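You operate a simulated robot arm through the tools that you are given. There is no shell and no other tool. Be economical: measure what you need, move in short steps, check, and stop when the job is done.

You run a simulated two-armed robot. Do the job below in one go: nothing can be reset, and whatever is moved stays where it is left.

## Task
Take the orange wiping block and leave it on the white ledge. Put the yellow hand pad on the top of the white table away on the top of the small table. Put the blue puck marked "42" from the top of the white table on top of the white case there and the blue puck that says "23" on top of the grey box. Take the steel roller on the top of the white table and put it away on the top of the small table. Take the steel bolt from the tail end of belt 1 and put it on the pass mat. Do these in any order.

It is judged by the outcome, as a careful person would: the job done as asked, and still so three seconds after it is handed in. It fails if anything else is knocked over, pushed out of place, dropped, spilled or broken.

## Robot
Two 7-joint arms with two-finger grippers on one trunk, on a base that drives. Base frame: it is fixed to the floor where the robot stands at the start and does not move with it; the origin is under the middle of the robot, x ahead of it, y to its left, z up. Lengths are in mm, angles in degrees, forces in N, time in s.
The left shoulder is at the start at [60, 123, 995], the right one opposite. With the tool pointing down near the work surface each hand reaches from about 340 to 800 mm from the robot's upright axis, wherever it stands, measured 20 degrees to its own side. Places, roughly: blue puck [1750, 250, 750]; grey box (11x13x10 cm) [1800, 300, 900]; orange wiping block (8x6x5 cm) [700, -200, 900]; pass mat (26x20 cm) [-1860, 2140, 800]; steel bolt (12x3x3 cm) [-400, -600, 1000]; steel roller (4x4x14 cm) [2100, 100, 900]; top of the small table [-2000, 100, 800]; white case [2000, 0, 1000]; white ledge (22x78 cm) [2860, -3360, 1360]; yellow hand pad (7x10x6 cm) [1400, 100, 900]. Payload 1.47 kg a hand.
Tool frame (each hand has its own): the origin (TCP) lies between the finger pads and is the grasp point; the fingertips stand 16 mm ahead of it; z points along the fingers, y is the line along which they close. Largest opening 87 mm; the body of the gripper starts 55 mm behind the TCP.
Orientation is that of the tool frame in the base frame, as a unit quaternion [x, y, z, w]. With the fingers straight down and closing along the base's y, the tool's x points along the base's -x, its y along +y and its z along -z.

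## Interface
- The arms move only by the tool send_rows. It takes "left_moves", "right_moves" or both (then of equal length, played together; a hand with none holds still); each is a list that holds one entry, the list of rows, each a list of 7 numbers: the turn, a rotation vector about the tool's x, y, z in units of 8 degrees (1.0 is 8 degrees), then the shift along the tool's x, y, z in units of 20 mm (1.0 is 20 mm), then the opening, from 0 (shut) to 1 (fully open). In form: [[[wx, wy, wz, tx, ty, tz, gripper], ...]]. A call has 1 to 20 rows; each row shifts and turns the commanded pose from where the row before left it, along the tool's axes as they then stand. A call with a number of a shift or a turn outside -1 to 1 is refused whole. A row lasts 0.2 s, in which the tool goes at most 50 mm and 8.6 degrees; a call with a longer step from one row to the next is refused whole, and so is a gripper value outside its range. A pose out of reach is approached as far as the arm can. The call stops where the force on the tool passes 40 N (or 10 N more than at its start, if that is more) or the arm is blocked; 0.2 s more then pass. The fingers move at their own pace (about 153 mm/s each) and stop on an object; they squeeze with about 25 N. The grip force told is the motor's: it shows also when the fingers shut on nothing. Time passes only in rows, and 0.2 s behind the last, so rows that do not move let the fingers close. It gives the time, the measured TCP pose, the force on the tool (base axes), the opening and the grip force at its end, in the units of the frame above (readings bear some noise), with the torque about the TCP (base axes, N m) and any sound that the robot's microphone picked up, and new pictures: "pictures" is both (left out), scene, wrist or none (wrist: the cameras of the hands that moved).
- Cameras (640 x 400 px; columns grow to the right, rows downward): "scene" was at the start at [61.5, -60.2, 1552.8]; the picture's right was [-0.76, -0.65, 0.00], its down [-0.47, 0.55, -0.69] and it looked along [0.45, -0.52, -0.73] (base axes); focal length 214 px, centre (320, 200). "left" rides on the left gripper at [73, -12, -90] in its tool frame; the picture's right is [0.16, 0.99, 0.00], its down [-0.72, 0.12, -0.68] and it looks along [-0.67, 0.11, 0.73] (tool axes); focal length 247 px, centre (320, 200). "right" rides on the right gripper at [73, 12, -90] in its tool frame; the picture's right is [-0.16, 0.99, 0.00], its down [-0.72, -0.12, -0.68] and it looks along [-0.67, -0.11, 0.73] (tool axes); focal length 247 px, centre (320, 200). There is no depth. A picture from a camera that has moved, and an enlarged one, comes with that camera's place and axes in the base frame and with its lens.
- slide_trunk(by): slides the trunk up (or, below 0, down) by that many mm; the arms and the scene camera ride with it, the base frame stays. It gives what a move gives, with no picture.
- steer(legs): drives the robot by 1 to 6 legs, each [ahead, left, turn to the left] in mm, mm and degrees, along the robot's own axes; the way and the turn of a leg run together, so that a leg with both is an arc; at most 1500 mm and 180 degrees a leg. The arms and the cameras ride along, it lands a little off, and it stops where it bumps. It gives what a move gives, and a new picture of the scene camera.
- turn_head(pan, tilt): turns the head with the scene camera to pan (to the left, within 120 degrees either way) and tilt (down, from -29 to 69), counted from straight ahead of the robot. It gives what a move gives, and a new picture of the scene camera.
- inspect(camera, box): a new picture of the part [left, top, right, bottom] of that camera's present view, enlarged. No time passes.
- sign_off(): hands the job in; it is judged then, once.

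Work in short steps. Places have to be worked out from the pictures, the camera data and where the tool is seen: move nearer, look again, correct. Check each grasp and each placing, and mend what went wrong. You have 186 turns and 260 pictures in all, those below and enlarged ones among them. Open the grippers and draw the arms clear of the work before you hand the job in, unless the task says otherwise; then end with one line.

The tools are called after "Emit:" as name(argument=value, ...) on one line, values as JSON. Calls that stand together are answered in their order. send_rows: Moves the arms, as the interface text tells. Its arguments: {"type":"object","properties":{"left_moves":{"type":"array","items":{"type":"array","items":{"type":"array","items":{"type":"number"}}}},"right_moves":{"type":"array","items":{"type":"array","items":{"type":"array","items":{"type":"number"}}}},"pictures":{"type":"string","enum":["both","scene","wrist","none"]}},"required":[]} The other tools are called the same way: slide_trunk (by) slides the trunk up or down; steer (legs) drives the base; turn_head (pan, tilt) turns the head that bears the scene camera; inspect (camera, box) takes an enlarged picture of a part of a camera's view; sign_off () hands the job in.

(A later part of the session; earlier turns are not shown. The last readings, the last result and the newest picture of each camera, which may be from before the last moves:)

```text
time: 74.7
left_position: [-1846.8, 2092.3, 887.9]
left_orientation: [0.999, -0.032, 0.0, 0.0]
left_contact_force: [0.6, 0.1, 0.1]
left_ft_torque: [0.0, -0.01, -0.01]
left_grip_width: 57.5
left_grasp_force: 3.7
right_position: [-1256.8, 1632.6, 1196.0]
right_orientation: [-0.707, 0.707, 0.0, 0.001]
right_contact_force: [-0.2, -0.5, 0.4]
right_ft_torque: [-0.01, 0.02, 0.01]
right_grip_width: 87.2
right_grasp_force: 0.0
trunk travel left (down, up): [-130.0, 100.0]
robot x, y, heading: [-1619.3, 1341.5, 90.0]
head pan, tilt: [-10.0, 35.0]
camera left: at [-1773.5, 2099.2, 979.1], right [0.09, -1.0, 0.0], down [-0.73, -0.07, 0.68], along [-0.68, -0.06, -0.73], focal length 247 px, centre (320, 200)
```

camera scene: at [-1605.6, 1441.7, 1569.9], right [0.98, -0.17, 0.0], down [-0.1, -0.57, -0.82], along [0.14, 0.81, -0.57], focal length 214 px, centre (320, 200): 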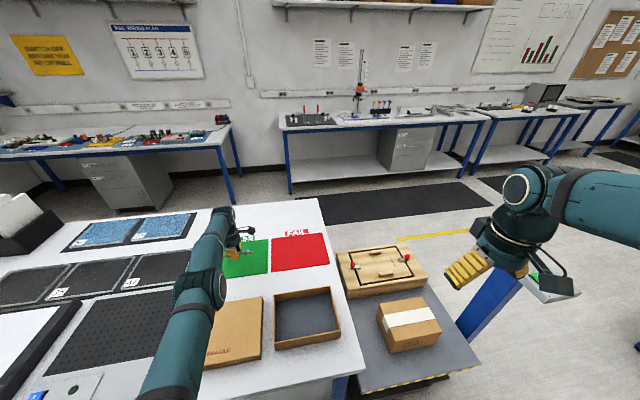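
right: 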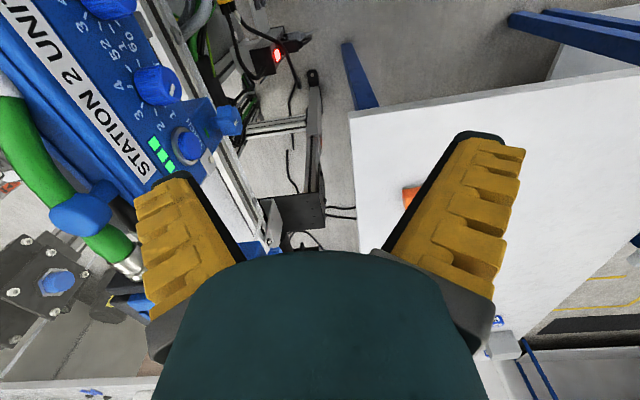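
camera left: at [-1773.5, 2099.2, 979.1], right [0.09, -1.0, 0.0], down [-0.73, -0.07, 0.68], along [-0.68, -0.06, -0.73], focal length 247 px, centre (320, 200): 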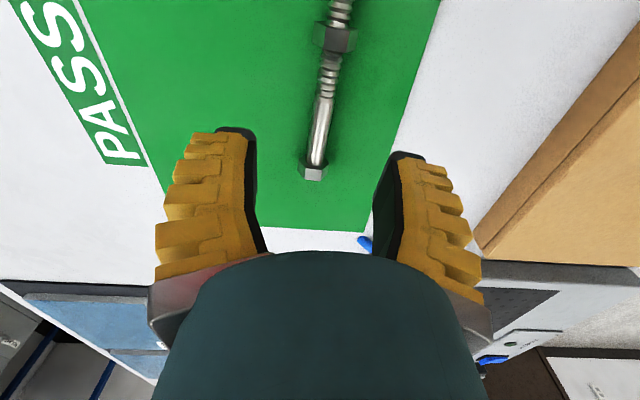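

Bolt is on the mat. Raise the arm and retract.

Emit:
send_rows(left_moves=[[[0, 0, 0, 0, 0, -1, 1], [0, 0, 0, 0, 0, -1, 1], [0, 0, 0, 0, 0, -1, 1], [0, 0, 0, 0, 0, -1, 1], [0, 0, 0, 0, 0, -1, 1], [0, 0, 0, 0, 0, -1, 1], [0, 0, 0, 0, 0.2, -1, 1], [0, 0, 0, 0, 0.5, -1, 1], [0, 0, 0, 0, 1, -1, 1], [0, 0, 0, 0, 1, -1, 1], [0, 0, 0, 0, 1, -1, 1], [0, 0, 0, 0, 1, -1, 1], [0, 0, 0, 0, 1, -1, 1], [0, 0, 0, 0, 1, -1, 1], [0, 0, 0, 0, 1, -1, 1], [0, 0, 0, 0, 1, -1, 1], [0, 0, 0, 0, 1, 0, 1], [0, 0, 0, 0, 1, 0, 1], [0, 0, 0, 0, 1, 0, 1], [0, 0, 0, 0, 1, 0, 1]]], pictures="none")

Emit:
send_rows(left_moves=[[[0, 0, 0.98, 0, 0, 0, 1], [0, 0, 0.98, 0, 0, 0, 1], [0, 0, 0.98, 0, 0, 0, 1], [0, 0, 0.98, 0, 0, 0, 1], [0, 0, 0.98, 0, 0, 0, 1], [0, 0, 0.98, 0, 0, 0, 1], [0, 0, 0.98, 0, 0, 0, 1], [0, 0, 0.98, 0, 0, 0, 1], [0, 0, 0.98, 0, 0, 0, 1], [0, 0, 0.98, 0, 0, 0, 1], [0, 0, 0.98, 0, 0, 0, 1], [0, 0, 0, 0.8, 0, 0, 1], [0, 0, 0, 0.8, 0, 0, 1]]], pictures="scene")

```text
time: 78.9
left_position: [-1863.1, 1837.6, 1209.9]
left_orientation: [0.999, -0.032, 0.0, -0.002]
left_contact_force: [-0.3, -0.1, -0.8]
left_ft_torque: [-0.03, -0.01, 0.02]
left_grip_width: 87.1
left_grasp_force: 0.0
right_position: [-1257.8, 1632.4, 1197.4]
right_orientation: [0.707, -0.707, 0.0, 0.0]
right_contact_force: [0.2, -1.0, -0.2]
right_ft_torque: [-0.01, -0.01, -0.02]
right_grip_width: 87.1
right_grasp_force: 0.1
trunk travel left (down, up): [-130.0, 100.0]
robot x, y, heading: [-1618.3, 1343.4, 89.7]
head pan, tilt: [-10.0, 35.0]
```

```text
time: 81.7
left_position: [-1862.8, 1806.5, 1209.1]
left_orientation: [0.707, -0.707, 0.0, 0.0]
left_contact_force: [0.1, 0.2, 0.3]
left_ft_torque: [0.01, -0.04, -0.01]
left_grip_width: 86.9
left_grasp_force: 0.2
right_position: [-1256.3, 1631.4, 1196.4]
right_orientation: [-0.707, 0.707, 0.0, 0.0]
right_contact_force: [-0.3, -0.3, 0.1]
right_ft_torque: [0.0, 0.0, -0.02]
right_grip_width: 87.0
right_grasp_force: 0.0
trunk travel left (down, up): [-130.0, 100.0]
robot x, y, heading: [-1619.0, 1340.3, 90.0]
head pan, tilt: [-10.0, 35.0]
camera scene: at [-1605.7, 1439.0, 1550.1], right [0.98, -0.17, 0.0], down [-0.1, -0.56, -0.82], along [0.14, 0.81, -0.57], focal length 214 px, centre (320, 200)
```

scene: 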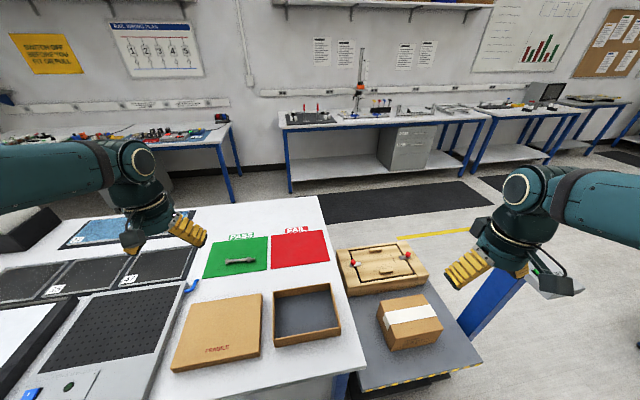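

Bolt placed. Drive around the bins bench toward the far side of the white table; stop before the last approach to look.

Emit:
steer(legs=[[-340, 0, 0], [0, -1500, 0], [1400, 0, 0], [0, 0, -90], [1000, 0, 0]])

Emit:
turn_head(pan=-40, tilt=35)

```text
time: 112.0
left_position: [1356.8, 2621.5, 1210.0]
left_orientation: [0.006, 1.0, 0.0, 0.0]
left_contact_force: [0.3, -0.1, 0.0]
left_ft_torque: [0.01, 0.01, 0.02]
left_grip_width: 86.7
left_grasp_force: 0.0
right_position: [1174.1, 2018.4, 1196.2]
right_orientation: [0.005, 1.0, 0.001, -0.001]
right_contact_force: [-0.5, 0.3, 0.4]
right_ft_torque: [-0.04, 0.03, 0.0]
right_grip_width: 86.9
right_grasp_force: 0.0
trunk travel left (down, up): [-130.0, 100.0]
robot x, y, heading: [886.6, 2383.0, -0.8]
head pan, tilt: [-10.0, 35.0]
camera scene: at [984.7, 2368.2, 1550.1], right [-0.18, -0.98, 0.0], down [-0.56, 0.11, -0.82], along [0.8, -0.15, -0.57], focal length 214 px, centre (320, 200)
```

scene: 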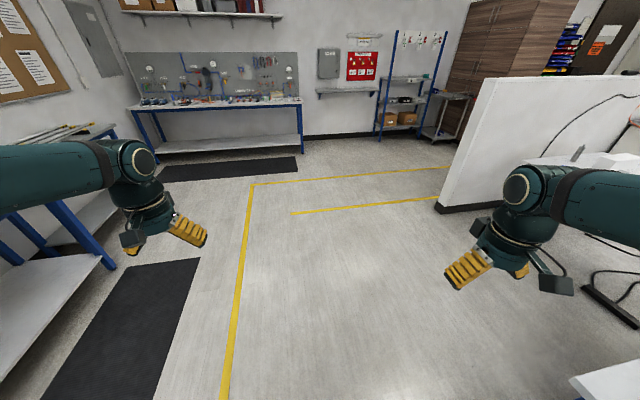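

```text
time: 113.0
left_position: [1356.4, 2620.7, 1209.4]
left_orientation: [0.007, 1.0, 0.0, -0.001]
left_contact_force: [-0.5, -0.9, 0.2]
left_ft_torque: [-0.01, 0.02, 0.02]
left_grip_width: 87.2
left_grasp_force: 0.0
right_position: [1174.5, 2017.4, 1196.6]
right_orientation: [0.007, 1.0, 0.001, -0.001]
right_contact_force: [-0.5, 0.0, 0.8]
right_ft_torque: [0.03, 0.04, -0.02]
right_grip_width: 86.9
right_grasp_force: 0.2
trunk travel left (down, up): [-130.0, 100.0]
robot x, y, heading: [887.8, 2382.1, -0.4]
head pan, tilt: [-40.0, 35.0]
camera scene: at [964.6, 2327.2, 1550.1], right [-0.65, -0.76, 0.0], down [-0.44, 0.37, -0.82], along [0.62, -0.53, -0.57], focal length 214 px, centre (320, 200)
```

scene: 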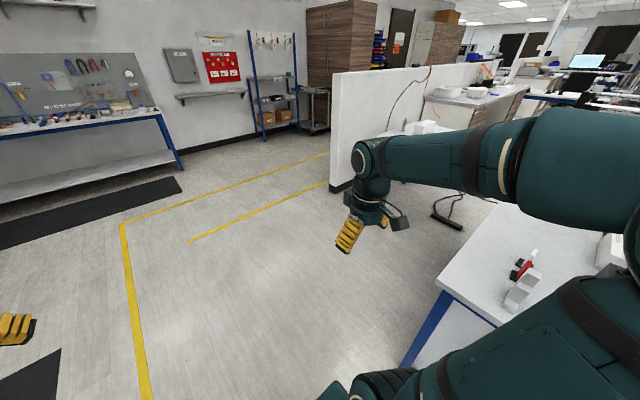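

Space is open. Continue to x≈1740 and turn to face the white table's side.

Emit:
steer(legs=[[850, 0, 0], [0, 0, -89.5], [700, 0, 0]])

Emit:
turn_head(pan=0, tilt=35)

```text
time: 124.7
left_position: [1977.7, 1217.9, 1209.9]
left_orientation: [0.707, 0.708, 0.001, 0.0]
left_contact_force: [0.0, -0.4, 0.7]
left_ft_torque: [-0.01, 0.04, 0.03]
left_grip_width: 87.3
left_grasp_force: 0.1
right_position: [1371.7, 1394.4, 1197.2]
right_orientation: [0.706, 0.708, 0.0, 0.001]
right_contact_force: [0.1, -0.9, -0.6]
right_ft_torque: [-0.01, 0.0, 0.01]
right_grip_width: 87.2
right_grasp_force: 0.1
trunk travel left (down, up): [-130.0, 100.0]
robot x, y, heading: [1734.8, 1684.5, -90.0]
head pan, tilt: [-40.0, 35.0]
camera scene: at [1677.8, 1607.3, 1550.1], right [-0.77, 0.64, 0.0], down [0.37, 0.44, -0.82], along [-0.53, -0.63, -0.57], focal length 214 px, centre (320, 200)
```

scene: 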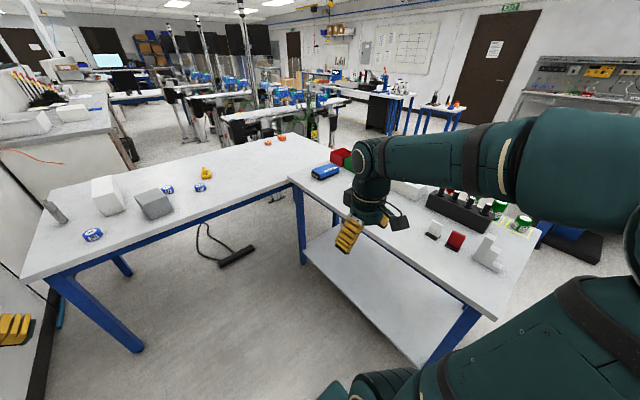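

```text
time: 125.8
left_position: [1978.8, 1220.6, 1209.8]
left_orientation: [0.707, 0.708, 0.001, 0.0]
left_contact_force: [-0.1, 1.2, 0.6]
left_ft_torque: [0.02, 0.01, 0.02]
left_grip_width: 87.0
left_grasp_force: 0.1
right_position: [1371.7, 1394.2, 1196.9]
right_orientation: [0.706, 0.708, 0.0, 0.0]
right_contact_force: [0.3, 0.3, 0.7]
right_ft_torque: [0.03, 0.0, 0.02]
right_grip_width: 87.0
right_grasp_force: 0.0
trunk travel left (down, up): [-130.0, 100.0]
robot x, y, heading: [1733.0, 1683.9, -90.0]
head pan, tilt: [0.0, 35.0]
camera scene: at [1734.3, 1587.4, 1550.1], right [-1.0, 0.0, 0.0], down [0.0, 0.57, -0.82], along [0.0, -0.82, -0.57], focal length 214 px, centre (320, 200)
```

scene: 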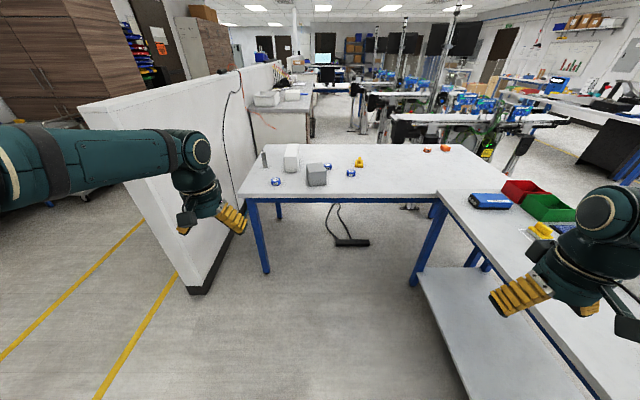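

Full table top is visible. Zoom to identify pucks.

Emit:
inspect(camera="scene", box=[240, 135, 400, 210])

Emit:
steer(legs=[[450, 0, 0]])

Emit:
turn_head(pan=10, tilt=50)

```text
4.00 times, centred on (320, 172) of scene
camera zoom: at [1734.3, 1587.4, 1550.1], right [-1.0, 0.0, 0.0], down [0.0, 0.57, -0.82], along [0.0, -0.82, -0.57], focal length 858 px, centre (320, 310)
```

zoom: 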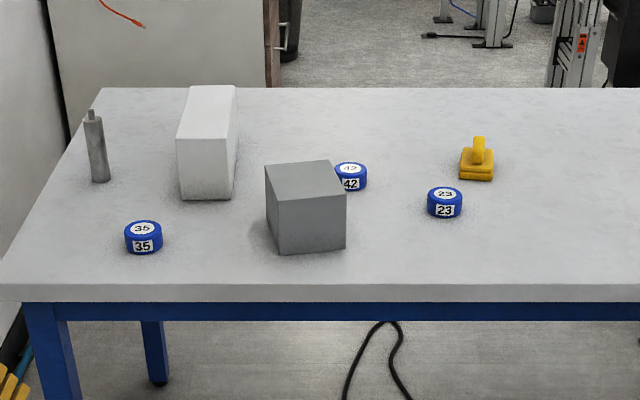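

```text
time: 128.5
left_position: [1978.0, 771.7, 1209.1]
left_orientation: [0.708, 0.707, 0.0, 0.001]
left_contact_force: [0.4, 0.3, 0.3]
left_ft_torque: [0.04, 0.01, 0.0]
left_grip_width: 86.8
left_grasp_force: 0.0
right_position: [1371.1, 946.7, 1197.1]
right_orientation: [0.707, 0.707, -0.001, -0.001]
right_contact_force: [-0.1, -1.2, -0.4]
right_ft_torque: [0.01, -0.01, 0.0]
right_grip_width: 86.9
right_grasp_force: 0.0
trunk travel left (down, up): [-130.0, 100.0]
robot x, y, heading: [1737.5, 1237.0, -89.9]
head pan, tilt: [0.0, 35.0]
camera scene: at [1734.2, 1138.6, 1550.0], right [-1.0, 0.0, 0.0], down [0.0, 0.57, -0.82], along [0.0, -0.82, -0.57], focal length 214 px, centre (320, 200)
```

scene: 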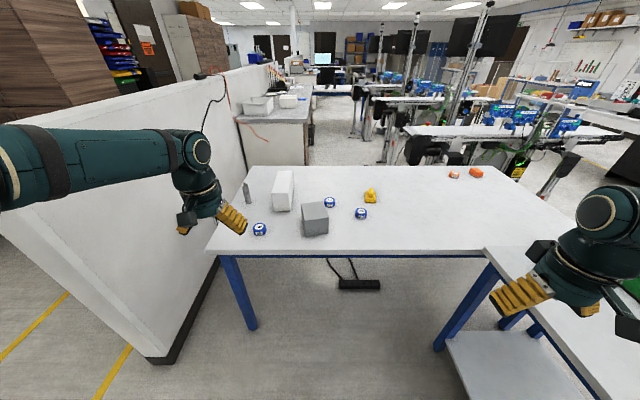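

```text
time: 129.2
left_position: [1976.5, 771.6, 1209.8]
left_orientation: [0.708, 0.706, 0.0, 0.0]
left_contact_force: [0.1, -0.2, -0.2]
left_ft_torque: [-0.01, -0.03, 0.0]
left_grip_width: 87.1
left_grasp_force: 0.1
right_position: [1372.7, 948.4, 1196.7]
right_orientation: [0.707, 0.707, 0.0, -0.001]
right_contact_force: [-0.2, 0.0, 0.5]
right_ft_torque: [0.02, 0.04, -0.01]
right_grip_width: 87.2
right_grasp_force: 0.1
trunk travel left (down, up): [-130.0, 100.0]
robot x, y, heading: [1733.6, 1236.9, -89.9]
head pan, tilt: [10.0, 50.0]
camera scene: at [1747.6, 1151.8, 1528.4], right [-0.99, -0.17, 0.0], down [-0.13, 0.75, -0.64], along [0.11, -0.63, -0.77], focal length 214 px, centre (320, 200)
```

scene: 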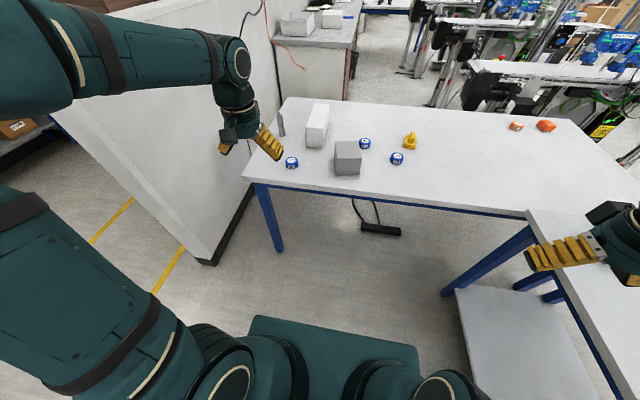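

Triangulated: table top ≈ 838, edge y≈514; puck 23 ≈ (1518,260), puck 42 ≈ (1677,151), pad ≈ (1439,90), roller ≈ (2139,147). Approach the table.

Emit:
steer(legs=[[370, 0, 0]])

Emit:
turn_head(pan=0, tilt=50)

```text
time: 131.6
left_position: [1978.1, 401.6, 1209.6]
left_orientation: [0.707, 0.707, 0.0, 0.0]
left_contact_force: [0.2, -0.8, -0.6]
left_ft_torque: [0.04, 0.0, -0.01]
left_grip_width: 86.9
left_grasp_force: 0.1
right_position: [1372.1, 574.7, 1198.0]
right_orientation: [0.707, 0.707, 0.0, 0.0]
right_contact_force: [0.6, -0.2, -0.5]
right_ft_torque: [0.01, 0.02, 0.0]
right_grip_width: 86.9
right_grasp_force: 0.0
trunk travel left (down, up): [-130.0, 100.0]
robot x, y, heading: [1735.3, 863.1, -90.0]
head pan, tilt: [10.0, 50.0]
camera scene: at [1747.7, 779.7, 1528.3], right [-0.98, -0.17, 0.0], down [-0.13, 0.75, -0.64], along [0.11, -0.63, -0.77], focal length 214 px, centre (320, 200)
```

scene: 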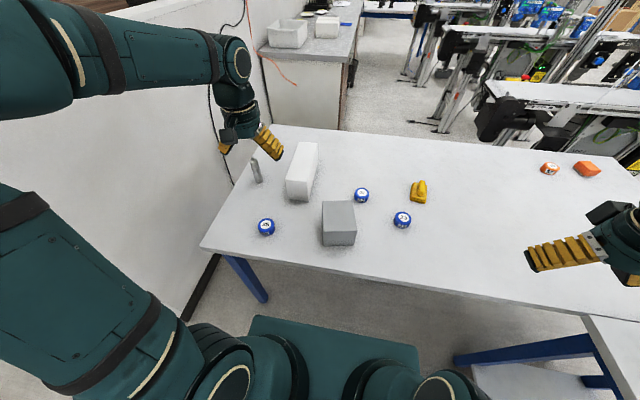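

```text
time: 132.3
left_position: [1978.9, 401.2, 1209.5]
left_orientation: [0.707, 0.707, 0.0, 0.0]
left_contact_force: [0.1, 0.4, -0.6]
left_ft_torque: [0.0, 0.0, 0.02]
left_grip_width: 87.2
left_grasp_force: 0.0
right_position: [1371.1, 575.4, 1196.5]
right_orientation: [0.707, 0.707, 0.0, 0.0]
right_contact_force: [-0.2, -0.5, 0.4]
right_ft_torque: [-0.01, 0.02, -0.02]
right_grip_width: 86.8
right_grasp_force: 0.0
trunk travel left (down, up): [-130.0, 100.0]
robot x, y, heading: [1736.1, 864.3, -90.1]
head pan, tilt: [0.0, 50.0]
camera scene: at [1734.4, 779.5, 1528.4], right [-1.0, 0.0, 0.0], down [0.0, 0.77, -0.64], along [0.0, -0.64, -0.77], focal length 214 px, centre (320, 200)
```

scene: 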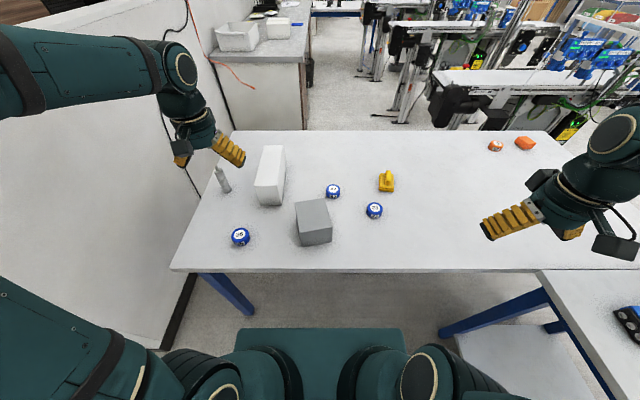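

Move the right hand over puck 23.

Emit:
send_rows(right_moves=[[[0, 0, 0, -0.97, 0.466, 0, 1], [0, 0, 0, -0.97, 0.466, 0, 1], [0, 0, 0, -0.97, 0.466, 0, 1], [0, 0, 0, -0.97, 0.466, 0, 1], [0, 0, 0, -0.97, 0.466, 0, 1], [0, 0, 0, -0.97, 0.466, 0, 1], [0, 0, 0, -0.97, 0.466, 0, 1], [0, 0, 0, -0.97, 0.466, 0, 1], [0, 0, 0, -0.97, 0.466, 0, 1], [0, 0, 0, -0.97, 0.466, 0, 1], [0, 0, 0, -0.97, 0.466, 0, 1], [0, 0, 0, -0.97, 0.466, 0, 1], [0, 0, 0, -0.97, 0.466, 0, 1], [0, 0, 0, -0.97, 0.466, 0, 1], [0, 0, 0, -0.97, 0.466, 0, 1], [0, 0, 0, -0.97, 0.466, 0, 1], [0, 0, 0, 0, 0, 1, 1], [0, 0, 0, 0, 0, 1, 1], [0, 0, 0, 0, 0, 1, 1], [0, 0, 0, 0, 0, 1, 1]]], pictures="both")

```text
time: 136.5
left_position: [1978.4, 401.0, 1208.6]
left_orientation: [0.707, 0.707, 0.0, 0.0]
left_contact_force: [-0.3, 0.4, -1.1]
left_ft_torque: [0.0, 0.02, 0.01]
left_grip_width: 86.9
left_grasp_force: 0.1
right_position: [1520.0, 265.9, 1117.4]
right_orientation: [0.707, 0.707, 0.0, 0.0]
right_contact_force: [0.1, -0.1, 0.1]
right_ft_torque: [-0.01, 0.03, -0.02]
right_grip_width: 87.1
right_grasp_force: 0.1
trunk travel left (down, up): [-130.0, 100.0]
robot x, y, heading: [1736.3, 865.3, -90.0]
head pan, tilt: [0.0, 50.0]
camera scene: at [1734.4, 778.9, 1528.3], right [-1.0, 0.0, 0.0], down [0.0, 0.77, -0.64], along [0.0, -0.64, -0.77], focal length 214 px, centre (320, 200)
camera right: at [1532.7, 338.4, 1205.6], right [0.99, -0.16, 0.0], down [-0.12, -0.72, 0.68], along [-0.11, -0.67, -0.73], focal length 247 px, centre (320, 200)
```

scene: 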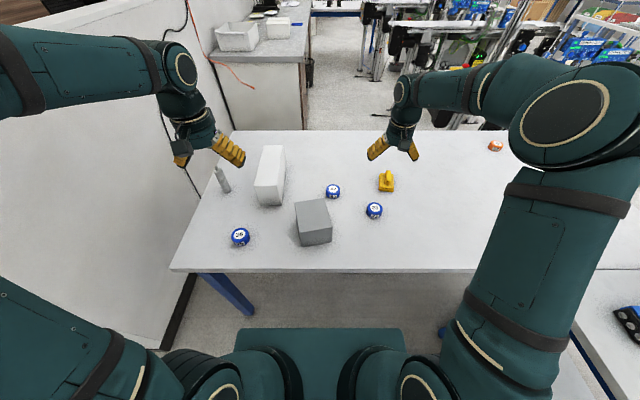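
right: 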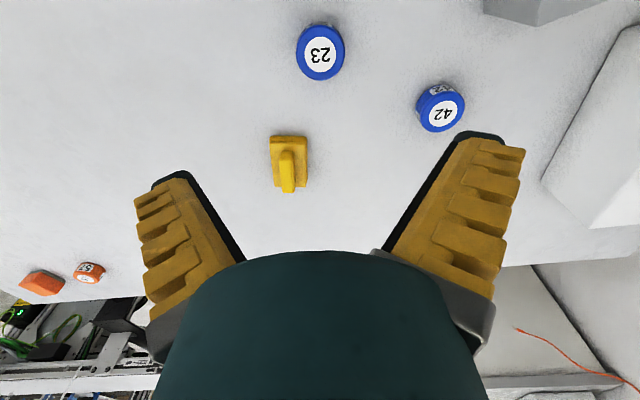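

Well aligned with puck 23 (≈(1521,266)). Descend to 880.

Emit:
send_rows(right_moves=[[[0, 0, 0, 0, 0, 1, 1], [0, 0, 0, 0, 0, 1, 1], [0, 0, 0, 0, 0, 1, 1], [0, 0, 0, 0, 0, 1, 1], [0, 0, 0, 0, 0, 1, 1], [0, 0, 0, 0, 0, 1, 1], [0, 0, 0, 0, 0, 1, 1], [0, 0, 0, 0, 0, 1, 1], [0, 0, 0, 0, 0, 1, 1], [0, 0, 0, 0, 0, 1, 1], [0, 0, 0, 0, 0, 1, 1], [0, 0, 0, 0, 0, 0.5, 1]]], pictures="wrist")

```text
time: 139.1
left_position: [1979.2, 401.0, 1210.6]
left_orientation: [0.707, 0.707, 0.0, 0.0]
left_contact_force: [-0.2, -0.1, -0.4]
left_ft_torque: [-0.01, -0.04, -0.04]
left_grip_width: 86.9
left_grasp_force: 0.1
right_position: [1519.2, 266.1, 886.5]
right_orientation: [0.707, 0.707, 0.0, 0.0]
right_contact_force: [-0.4, -0.1, 0.9]
right_ft_torque: [-0.01, -0.01, -0.02]
right_grip_width: 87.0
right_grasp_force: 0.0
trunk travel left (down, up): [-130.0, 100.0]
robot x, y, heading: [1736.8, 860.4, -90.2]
head pan, tilt: [0.0, 50.0]
camera right: at [1533.0, 338.9, 975.4], right [0.99, -0.16, 0.0], down [-0.12, -0.72, 0.68], along [-0.11, -0.67, -0.73], focal length 247 px, centre (320, 200)
```

right: 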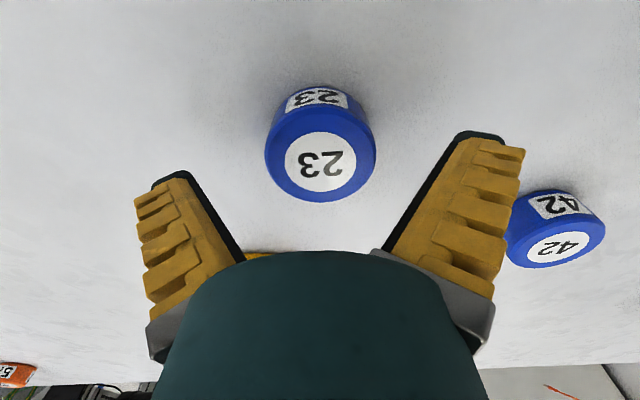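

Lower 26 mm and close.

Emit:
send_rows(right_moves=[[[0, 0, 0, 0, 0.05, 0.65, 1], [0, 0, 0, 0, 0, 0.65, 1], [0, 0, 0, 0, 0, 0, 0], [0, 0, 0, 0, 0, 0, 0], [0, 0, 0, 0, 0, -0.5, 0], [0, 0, 0, 0, 0, -1, 0], [0, 0, 0, 0, 0, -1, 0]]], pictures="wrist")

```text
time: 140.7
left_position: [1979.5, 400.8, 1210.4]
left_orientation: [0.707, 0.707, 0.0, 0.0]
left_contact_force: [-0.4, 0.2, -0.7]
left_ft_torque: [-0.03, 0.01, -0.02]
left_grip_width: 87.1
left_grasp_force: 0.0
right_position: [1520.9, 266.4, 911.8]
right_orientation: [0.707, 0.708, 0.0, 0.0]
right_contact_force: [0.0, -0.5, -1.0]
right_ft_torque: [-0.03, 0.01, 0.0]
right_grip_width: 56.3
right_grasp_force: 24.8
trunk travel left (down, up): [-130.0, 100.0]
robot x, y, heading: [1736.5, 863.7, -90.0]
head pan, tilt: [0.0, 50.0]
camera right: at [1534.5, 338.7, 999.8], right [0.99, -0.16, 0.0], down [-0.12, -0.72, 0.68], along [-0.11, -0.67, -0.73], focal length 247 px, centre (320, 200)
```

right: 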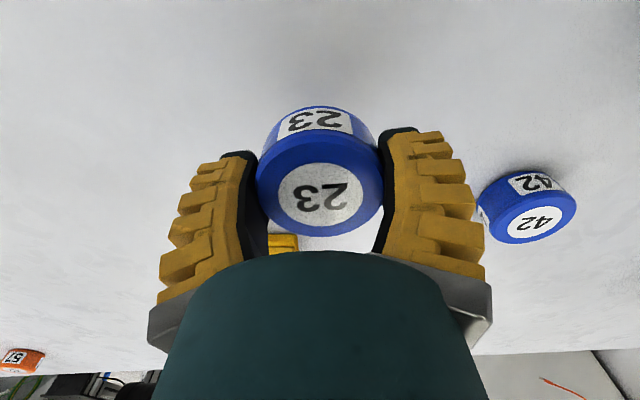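

Puck 23 held. Raise and move it above the grey box (top centre ≈ (1755,358,~936)).

Emit:
send_rows(right_moves=[[[0, 0, 0, 0, 0, -1, 0], [0, 0, 0, 0, 0, -1, 0], [0, 0, 0, 0, 0, -1, 0], [0, 0, 0, 0, 0, -1, 0], [0, 0, 0, 0, 0, -1, 0], [0, 0, 0, 0, 0, -1, 0], [0, 0, 0, 0, 0, -1, 0], [0, 0, 0, 0.38, 0.975, 0, 0], [0, 0, 0, 0.38, 0.975, 0, 0], [0, 0, 0, 0.38, 0.975, 0, 0], [0, 0, 0, 0.38, 0.975, 0, 0], [0, 0, 0, 0.38, 0.975, 0, 0], [0, 0, 0, 0.38, 0.975, 0, 0], [0, 0, 0, 0.38, 0.975, 0, 0], [0, 0, 0, 0.38, 0.975, 0, 0], [0, 0, 0, 0.38, 0.975, 0, 0], [0, 0, 0, 0.38, 0.975, 0, 0], [0, 0, 0, 0.38, 0.975, 0, 0], [0, 0, 0, 0.38, 0.975, 0, 0]]], pictures="both")

```text
time: 144.7
left_position: [1978.4, 401.7, 1210.0]
left_orientation: [0.707, 0.707, 0.0, 0.0]
left_contact_force: [0.2, -0.7, -0.4]
left_ft_torque: [-0.02, -0.02, 0.0]
left_grip_width: 87.0
left_grasp_force: 0.1
right_position: [1755.6, 357.7, 1051.2]
right_orientation: [0.707, 0.707, 0.0, 0.0]
right_contact_force: [0.8, 0.3, 0.0]
right_ft_torque: [0.0, 0.02, 0.0]
right_grip_width: 56.7
right_grasp_force: 25.1
trunk travel left (down, up): [-130.0, 100.0]
robot x, y, heading: [1732.1, 865.6, -90.1]
head pan, tilt: [0.0, 50.0]
camera scene: at [1734.9, 779.4, 1528.4], right [-1.0, 0.0, 0.0], down [0.0, 0.77, -0.64], along [0.0, -0.64, -0.77], focal length 214 px, centre (320, 200)
camera right: at [1768.7, 430.6, 1139.6], right [0.99, -0.16, 0.0], down [-0.12, -0.72, 0.68], along [-0.11, -0.67, -0.73], focal length 247 px, centre (320, 200)
```

scene: 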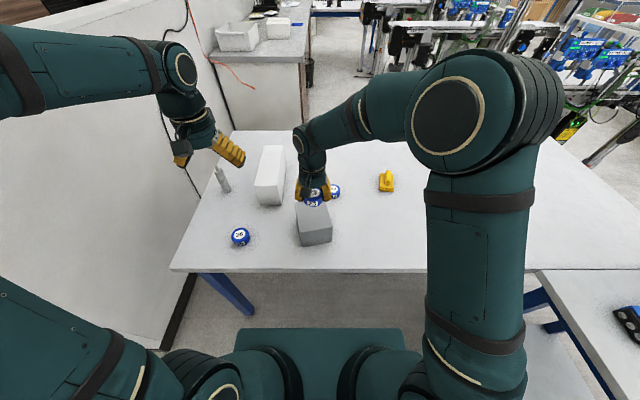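
right: 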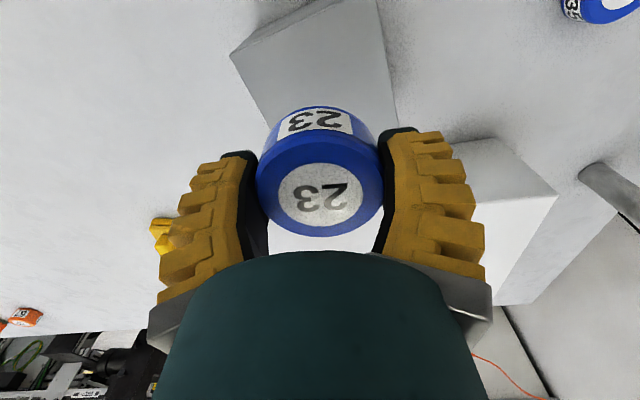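

Box top centre ≈ (1764,360). Shift 9 mm and descend partially.

Emit:
send_rows(right_moves=[[[0, 0, 0, 0, 0.45, 1, 0], [0, 0, 0, 0, 0, 1, 0], [0, 0, 0, 0, 0, 1, 0], [0, 0, 0, 0, 0, 0.4, 0]]], pictures="both")

Emit:
inspect(camera="scene", box=[260, 160, 380, 260])

```text
time: 145.7
left_position: [1978.5, 401.6, 1209.6]
left_orientation: [0.707, 0.707, 0.0, -0.001]
left_contact_force: [-0.3, -0.7, 0.9]
left_ft_torque: [-0.01, -0.01, 0.0]
left_grip_width: 86.8
left_grasp_force: 0.1
right_position: [1763.3, 358.0, 984.2]
right_orientation: [0.707, 0.707, 0.0, 0.0]
right_contact_force: [-0.5, -0.2, -0.1]
right_ft_torque: [-0.02, 0.0, 0.01]
right_grip_width: 56.6
right_grasp_force: 24.4
trunk travel left (down, up): [-130.0, 100.0]
robot x, y, heading: [1730.4, 866.0, -89.9]
head pan, tilt: [0.0, 50.0]
camera scene: at [1734.2, 779.3, 1528.4], right [-1.0, 0.0, 0.0], down [0.0, 0.77, -0.64], along [0.0, -0.64, -0.77], focal length 214 px, centre (320, 200)
camera right: at [1777.0, 430.0, 1071.6], right [0.99, -0.16, 0.0], down [-0.12, -0.72, 0.68], along [-0.11, -0.67, -0.73], focal length 247 px, centre (320, 200)
```

scene: 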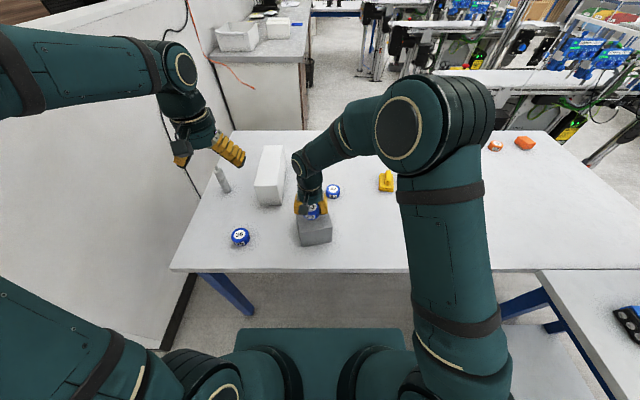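
right: 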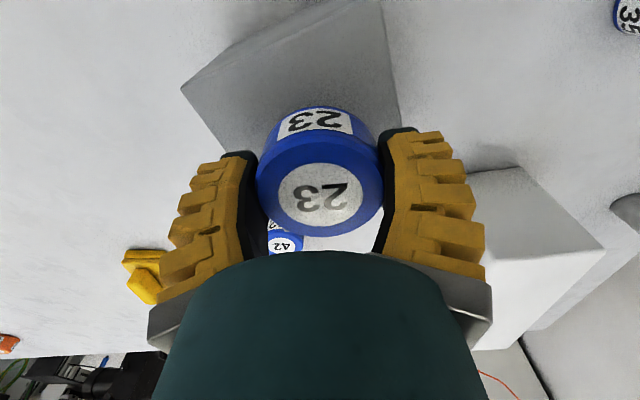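

```text
4.00 times, centred on (320, 210) of scene
camera zoom: at [1734.2, 779.3, 1528.4], right [-1.0, 0.0, 0.0], down [0.0, 0.77, -0.64], along [0.0, -0.64, -0.77], focal length 858 px, centre (320, 160)
```

zoom: 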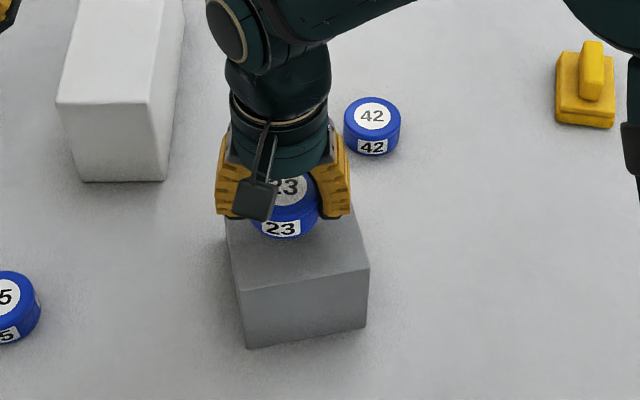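

Box top at z≈935, centre ≈ (1758,347). Correct and lower to just above contact.

Emit:
send_rows(right_moves=[[[0, 0, 0, -0.5, -0.2, 0, 0], [0, 0, 0, 0, 0, 0.8, 0], [0, 0, 0, 0, 0, 0.2, 0], [0, 0, 0, 0, 0, 0.15, 0]]], pictures="none")

```text
time: 146.7
left_position: [1978.8, 401.1, 1208.5]
left_orientation: [0.707, 0.707, 0.0, 0.0]
left_contact_force: [0.2, 0.2, 0.3]
left_ft_torque: [0.03, 0.02, 0.01]
left_grip_width: 86.9
left_grasp_force: 0.2
right_position: [1760.8, 347.1, 960.1]
right_orientation: [0.707, 0.707, 0.0, 0.0]
right_contact_force: [0.2, 0.2, -0.7]
right_ft_torque: [0.02, -0.02, -0.02]
right_grip_width: 56.5
right_grasp_force: 24.4
trunk travel left (down, up): [-130.0, 100.0]
robot x, y, heading: [1733.8, 867.5, -89.9]
head pan, tilt: [0.0, 50.0]
```

No contact yet; continue in small steps.

Emit:
send_rows(right_moves=[[[0, 0, 0, 0, 0, 0.15, 0], [0, 0, 0, 0, 0, 0.1, 0]]], pictures="wrist")

```text
time: 147.3
left_position: [1978.0, 402.5, 1210.4]
left_orientation: [0.707, 0.707, 0.0, 0.0]
left_contact_force: [0.5, 0.0, 0.0]
left_ft_torque: [0.02, -0.02, -0.05]
left_grip_width: 86.8
left_grasp_force: 0.1
right_position: [1761.1, 346.4, 956.8]
right_orientation: [0.708, 0.707, 0.0, 0.002]
right_contact_force: [-0.6, -1.5, 16.8]
right_ft_torque: [-0.12, -0.01, -0.06]
right_grip_width: 57.7
right_grasp_force: 25.5
trunk travel left (down, up): [-130.0, 100.0]
robot x, y, heading: [1733.0, 867.7, -89.7]
head pan, tilt: [0.0, 50.0]
camera right: at [1773.2, 420.0, 1044.9], right [0.99, -0.16, 0.0], down [-0.12, -0.72, 0.68], along [-0.11, -0.67, -0.73], focal length 247 px, centre (320, 200)
```

right: 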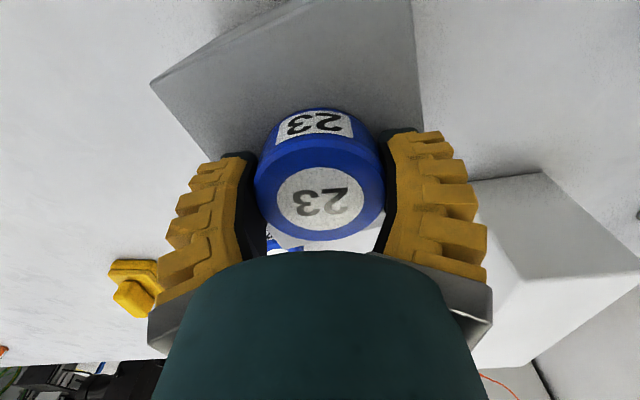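

Contact at 17 N. Open and rise.

Emit:
send_rows(right_moves=[[[0, 0, 0, 0, 0, -0.1, 0.75], [0, 0, 0, 0, 0, 0, 0.9], [0, 0, 0, 0, 0, 0, 0.9], [0, 0, 0, 0, 0, -0.5, 0.9], [0, 0, 0, 0, 0, -1, 0.9], [0, 0, 0, 0, 0, -1, 0.9], [0, 0, 0, 0, 0, -1, 1], [0, 0, 0, 0, 0, -1, 1], [0, 0, 0, 0, 0, -1, 1], [0, 0, 0, 0, 0, -1, 1], [0, 0, 0, 0, 0, -1, 1]]], pictures="both")

```text
time: 149.7
left_position: [1979.1, 402.0, 1209.3]
left_orientation: [0.707, 0.707, 0.0, 0.0]
left_contact_force: [-0.6, 1.0, 0.1]
left_ft_torque: [0.02, 0.02, -0.02]
left_grip_width: 86.9
left_grasp_force: 0.1
right_position: [1760.2, 347.9, 1107.1]
right_orientation: [0.707, 0.708, -0.001, 0.0]
right_contact_force: [0.1, 0.0, -0.6]
right_ft_torque: [0.01, -0.02, 0.01]
right_grip_width: 86.9
right_grasp_force: 0.0
trunk travel left (down, up): [-130.0, 100.0]
robot x, y, heading: [1736.3, 865.4, -90.1]
head pan, tilt: [0.0, 50.0]
camera scene: at [1734.3, 779.6, 1528.4], right [-1.0, 0.0, 0.0], down [0.0, 0.77, -0.64], along [0.0, -0.64, -0.77], focal length 214 px, centre (320, 200)
camera right: at [1773.0, 420.3, 1195.5], right [0.99, -0.16, 0.0], down [-0.11, -0.72, 0.68], along [-0.11, -0.67, -0.73], focal length 247 px, centre (320, 200)
```

scene: 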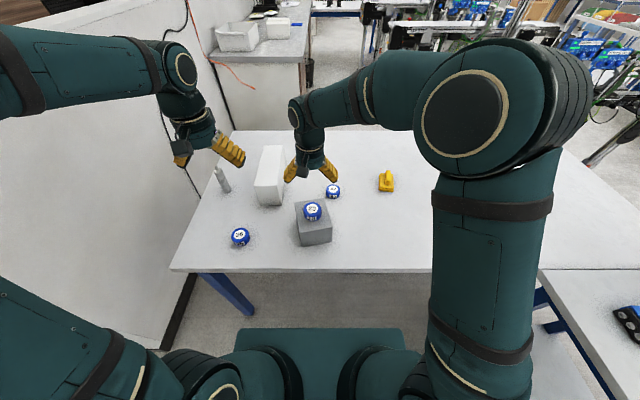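
right: 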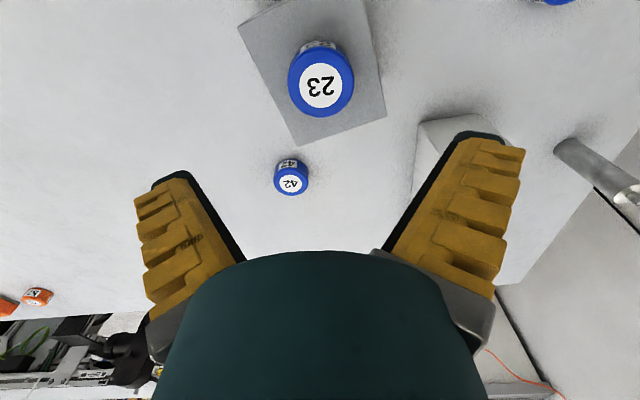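

Puck 23 sits on the grey box. Retract the right arm while the left goes over puck 42 at ≈(1680,169).

Emit:
send_rows(right_moves=[[[0, 0, 0, 0.5, -1, -0.3, 1], [0, 0, 0, 0.5, -1, -0.3, 1], [0, 0, 0, 0.5, -1, -0.3, 1], [0, 0, 0, 0.5, -1, -0.3, 1], [0, 0, 0, 0.5, -1, -0.3, 1], [0, 0, 0, 0.5, -1, -0.3, 1], [0, 0, 0, 0.5, -1, -0.3, 1], [0, 0, 0, 0.5, -1, -0.3, 1], [0, 0, 0, 0.5, -1, -0.3, 1], [0, 0, 0, 0.5, -1, -0.3, 1], [0, 0, 0, 0.5, -1, -0.3, 1], [0, 0, 0, 0.5, -1, -0.3, 1], [0, 0, 0, 0.5, -1, -0.3, 1], [0, 0, 0, 0.5, -1, -0.3, 1], [0, 0, 0, 0.5, -1, -0.3, 1], [0, 0, 0, 0, 0, 0, 1], [0, 0, 0, 0, 0, 0, 1]]], left_moves=[[[0, 0, 0, 0, 0, 0, 1], [0, 0, 0, 0, 0, 0, 1], [0, 0, 0, -0.777, -0.997, 0, 1], [0, 0, 0, -0.777, -0.997, 0, 1], [0, 0, 0, -0.777, -0.997, 0, 1], [0, 0, 0, -0.777, -0.997, 0, 1], [0, 0, 0, -0.777, -0.997, 0, 1], [0, 0, 0, -0.777, -0.997, 0, 1], [0, 0, 0, -0.777, -0.997, 0, 1], [0, 0, 0, -0.777, -0.997, 0, 1], [0, 0, 0, -0.777, -0.997, 0, 1], [0, 0, 0, -0.777, -0.997, 0, 1], [0, 0, 0, -0.777, -0.997, 0, 1], [0, 0, 0, -0.777, -0.997, 0, 1], [0, 0, 0, -0.777, -0.997, 0, 1], [0, 0, 0, -0.777, -0.997, 0, 1], [0, 0, 0, -0.777, -0.997, 0, 1]]], pictures="both")

```text
time: 153.3
left_position: [1688.8, 194.5, 1199.6]
left_orientation: [0.707, 0.707, 0.001, 0.0]
left_contact_force: [-0.4, 0.2, 0.2]
left_ft_torque: [0.03, 0.0, -0.02]
left_grip_width: 87.1
left_grasp_force: 0.0
left hand out of reach, approached as far as the arm can: row 16, 17
right_position: [1458.7, 496.8, 1197.0]
right_orientation: [0.707, 0.707, 0.002, 0.001]
right_contact_force: [0.0, 0.2, -0.5]
right_ft_torque: [0.07, -0.02, -0.02]
right_grip_width: 86.9
right_grasp_force: 0.2
trunk travel left (down, up): [-130.0, 100.0]
robot x, y, heading: [1737.6, 864.0, -89.8]
head pan, tilt: [0.0, 50.0]
camera scene: at [1732.3, 779.1, 1528.3], right [-1.0, 0.0, 0.0], down [0.0, 0.77, -0.64], along [0.0, -0.64, -0.77], focal length 214 px, centre (320, 200)
camera right: at [1471.4, 569.3, 1285.0], right [0.99, -0.16, 0.0], down [-0.12, -0.72, 0.68], along [-0.11, -0.67, -0.73], focal length 247 px, centre (320, 200)
camera left: at [1676.1, 268.0, 1290.2], right [0.99, 0.16, 0.0], down [0.12, -0.72, 0.68], along [0.11, -0.67, -0.73], focal length 247 px, centre (320, 200)
```

scene: 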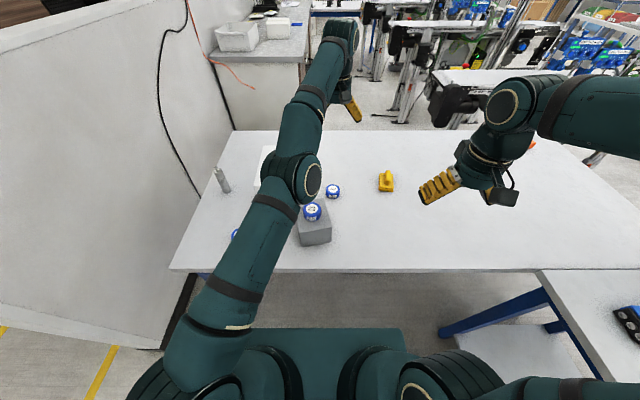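
right: 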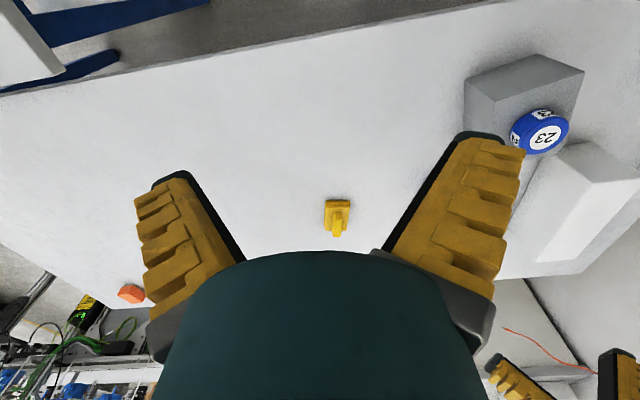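
left: 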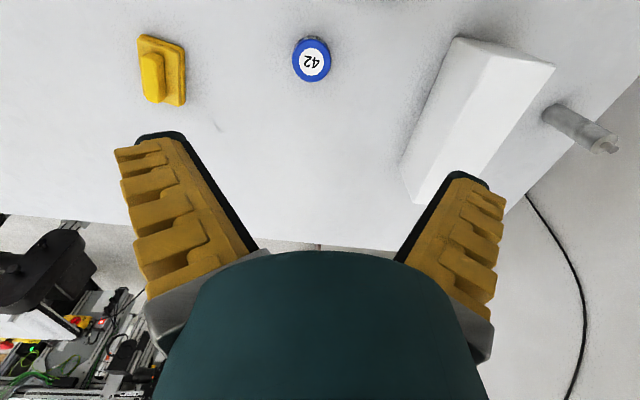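

The left elbow would hang over the grey box, so I'll use the right arm for puck 42. Retract left first.

Emit:
send_rows(left_moves=[[[0, 0, 0, 0.777, 0.997, 0, 1], [0, 0, 0, 0.777, 0.997, 0, 1], [0, 0, 0, 0.777, 0.997, 0, 1], [0, 0, 0, 0.777, 0.997, 0, 1], [0, 0, 0, 0.777, 0.997, 0, 1], [0, 0, 0, 0.777, 0.997, 0, 1], [0, 0, 0, 0.777, 0.997, 0, 1], [0, 0, 0, 0.777, 0.997, 0, 1], [0, 0, 0, 0.777, 0.997, 0, 1], [0, 0, 0, 0.777, 0.997, 0, 1], [0, 0, 0, 0.777, 0.997, 0, 1], [0, 0, 0, 0.777, 0.997, 0, 1], [0, 0, 0, 0.777, 0.997, 0, 1], [0, 0, 0, 0.777, 0.997, 0, 1]]], pictures="none")

Emit:
steer(legs=[[0, 120, 0], [120, 0, 0]])

```text
time: 156.3
left_position: [1932.8, 263.8, 1260.2]
left_orientation: [0.708, 0.706, -0.002, -0.001]
left_contact_force: [0.1, 0.7, 1.0]
left_ft_torque: [-0.03, 0.02, -0.01]
left_grip_width: 87.1
left_grasp_force: 0.0
left hand out of reach, approached as far as the arm can: row 1, 2, 3, 4, 5, 6, 7, 8, 9
right_position: [1461.9, 497.9, 1196.2]
right_orientation: [0.707, 0.707, 0.0, 0.0]
right_contact_force: [0.3, 0.7, 0.1]
right_ft_torque: [0.02, 0.01, 0.02]
right_grip_width: 86.9
right_grasp_force: 0.0
trunk travel left (down, up): [-130.0, 100.0]
robot x, y, heading: [1733.9, 867.3, -90.0]
head pan, tilt: [0.0, 50.0]
```

```text
time: 158.9
left_position: [2051.6, 142.2, 1258.4]
left_orientation: [0.707, 0.707, 0.0, 0.0]
left_contact_force: [-0.3, -0.7, -0.8]
left_ft_torque: [0.06, 0.04, -0.02]
left_grip_width: 87.1
left_grasp_force: 0.1
right_position: [1580.1, 377.0, 1196.9]
right_orientation: [0.707, 0.707, 0.0, 0.0]
right_contact_force: [0.0, -0.4, 0.1]
right_ft_torque: [0.01, 0.01, 0.0]
right_grip_width: 87.1
right_grasp_force: 0.0
trunk travel left (down, up): [-130.0, 100.0]
robot x, y, heading: [1852.9, 742.8, -89.9]
head pan, tilt: [0.0, 50.0]
camera scene: at [1854.2, 658.9, 1528.3], right [-1.0, 0.0, 0.0], down [0.0, 0.77, -0.64], along [0.0, -0.64, -0.77], focal length 214 px, centre (320, 200)
```

scene: 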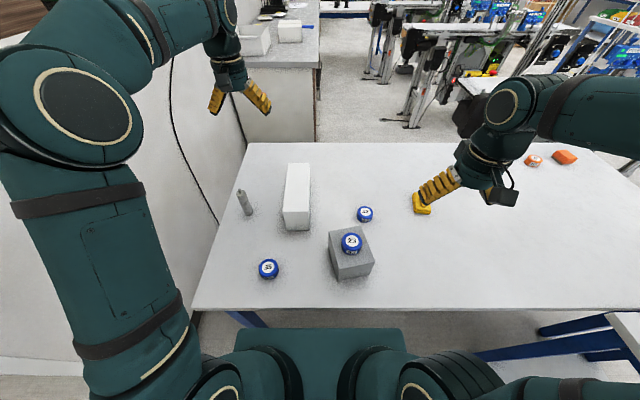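

Retract the left hand, and bring the right hand over puck 42 (≈(1681,170)).

Emit:
send_rows(left_moves=[[[0, 0, 0, 1, 0.1, 0, 1], [0, 0, 0, 1, 0.1, 0, 1], [0, 0, 0, 1, 0.1, 0, 1], [0, 0, 0, 1, 0.1, 0, 1], [0, 0, 0, 1, 0.1, 0, 1], [0, 0, 0, 1, 0.1, 0, 1], [0, 0, 0, 1, 0.1, 0, 1], [0, 0, 0, 1, 0.1, 0, 1], [0, 0, 0, 1, 0.1, 0, 1], [0, 0, 0, 1, 0.1, 0, 1], [0, 0, 0, 1, 0.1, 0, 1], [0, 0, 0, 0, 0, 0, 1], [0, 0, 0, 0, 0, 0, 1], [0, 0, 0, 0, 0, 0, 1], [0, 0, 0, 0, 0, 0, 1], [0, 0, 0, 0, 0, 0, 1], [0, 0, 0, 0, 0, 0, 1], [0, 0, 0, 0, 0, 0, 1], [0, 0, 0, 0, 0, 0, 1]]], right_moves=[[[0, 0, 0, -0.94, 0.46, 0, 1], [0, 0, 0, -0.94, 0.46, 0, 1], [0, 0, 0, -0.94, 0.46, 0, 1], [0, 0, 0, -0.94, 0.46, 0, 1], [0, 0, 0, -0.94, 0.46, 0, 1], [0, 0, 0, -0.94, 0.46, 0, 1], [0, 0, 0, -0.94, 0.46, 0, 1], [0, 0, 0, -0.94, 0.46, 0, 1], [0, 0, 0, -0.94, 0.46, 0, 1], [0, 0, 0, -0.94, 0.46, 0, 1], [0, 0, 0, -0.94, 0.46, 0, 1], [0, 0, 0, 0, 0, 1, 1], [0, 0, 0, 0, 0, 1, 1], [0, 0, 0, 0, 0, 1, 1], [0, 0, 0, 0, 0, 1, 1], [0, 0, 0, 0, 0, 1, 1], [0, 0, 0, 0, 0, 1, 1], [0, 0, 0, 0, 0, 1, 1], [0, 0, 0, 0, 0, 1, 1]]], pictures="both")

```text
time: 162.9
left_position: [2073.3, 362.9, 1259.3]
left_orientation: [0.708, 0.707, 0.0, -0.001]
left_contact_force: [-0.3, -0.8, 1.1]
left_ft_torque: [-0.01, 0.01, 0.02]
left_grip_width: 87.2
left_grasp_force: 0.1
right_position: [1681.1, 171.0, 1035.3]
right_orientation: [0.708, 0.706, 0.0, -0.001]
right_contact_force: [0.1, -0.1, 0.3]
right_ft_torque: [0.01, -0.06, -0.01]
right_grip_width: 86.7
right_grasp_force: 0.0
trunk travel left (down, up): [-130.0, 100.0]
robot x, y, heading: [1851.7, 746.9, -89.8]
head pan, tilt: [0.0, 50.0]
camera scene: at [1854.2, 659.9, 1528.3], right [-1.0, 0.0, 0.0], down [0.0, 0.77, -0.64], along [0.0, -0.64, -0.77], focal length 214 px, centre (320, 200)
camera right: at [1694.5, 243.8, 1125.2], right [0.99, -0.16, 0.0], down [-0.12, -0.72, 0.68], along [-0.11, -0.67, -0.73], focal length 247 px, centre (320, 200)
camera left: at [2061.1, 436.0, 1348.5], right [0.99, 0.16, 0.0], down [0.12, -0.72, 0.68], along [0.11, -0.67, -0.73], focal length 247 px, centre (320, 200)
```

scene: 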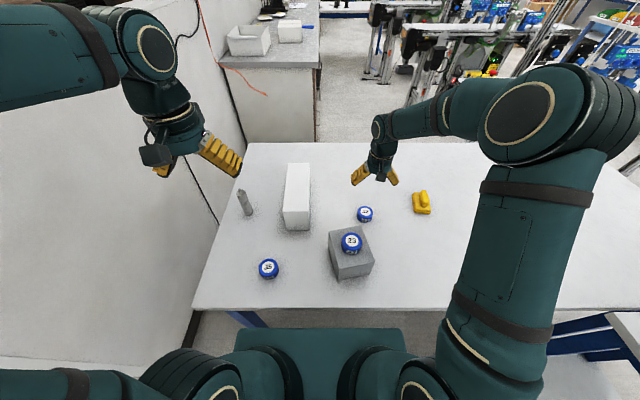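
right: 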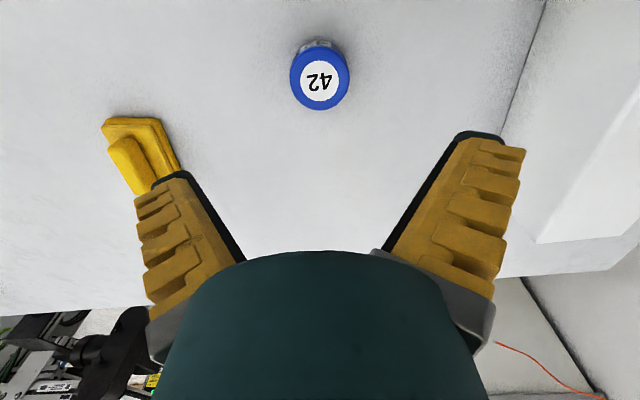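
left: 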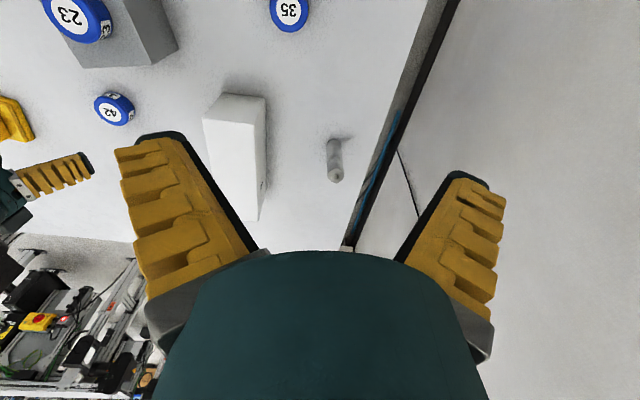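

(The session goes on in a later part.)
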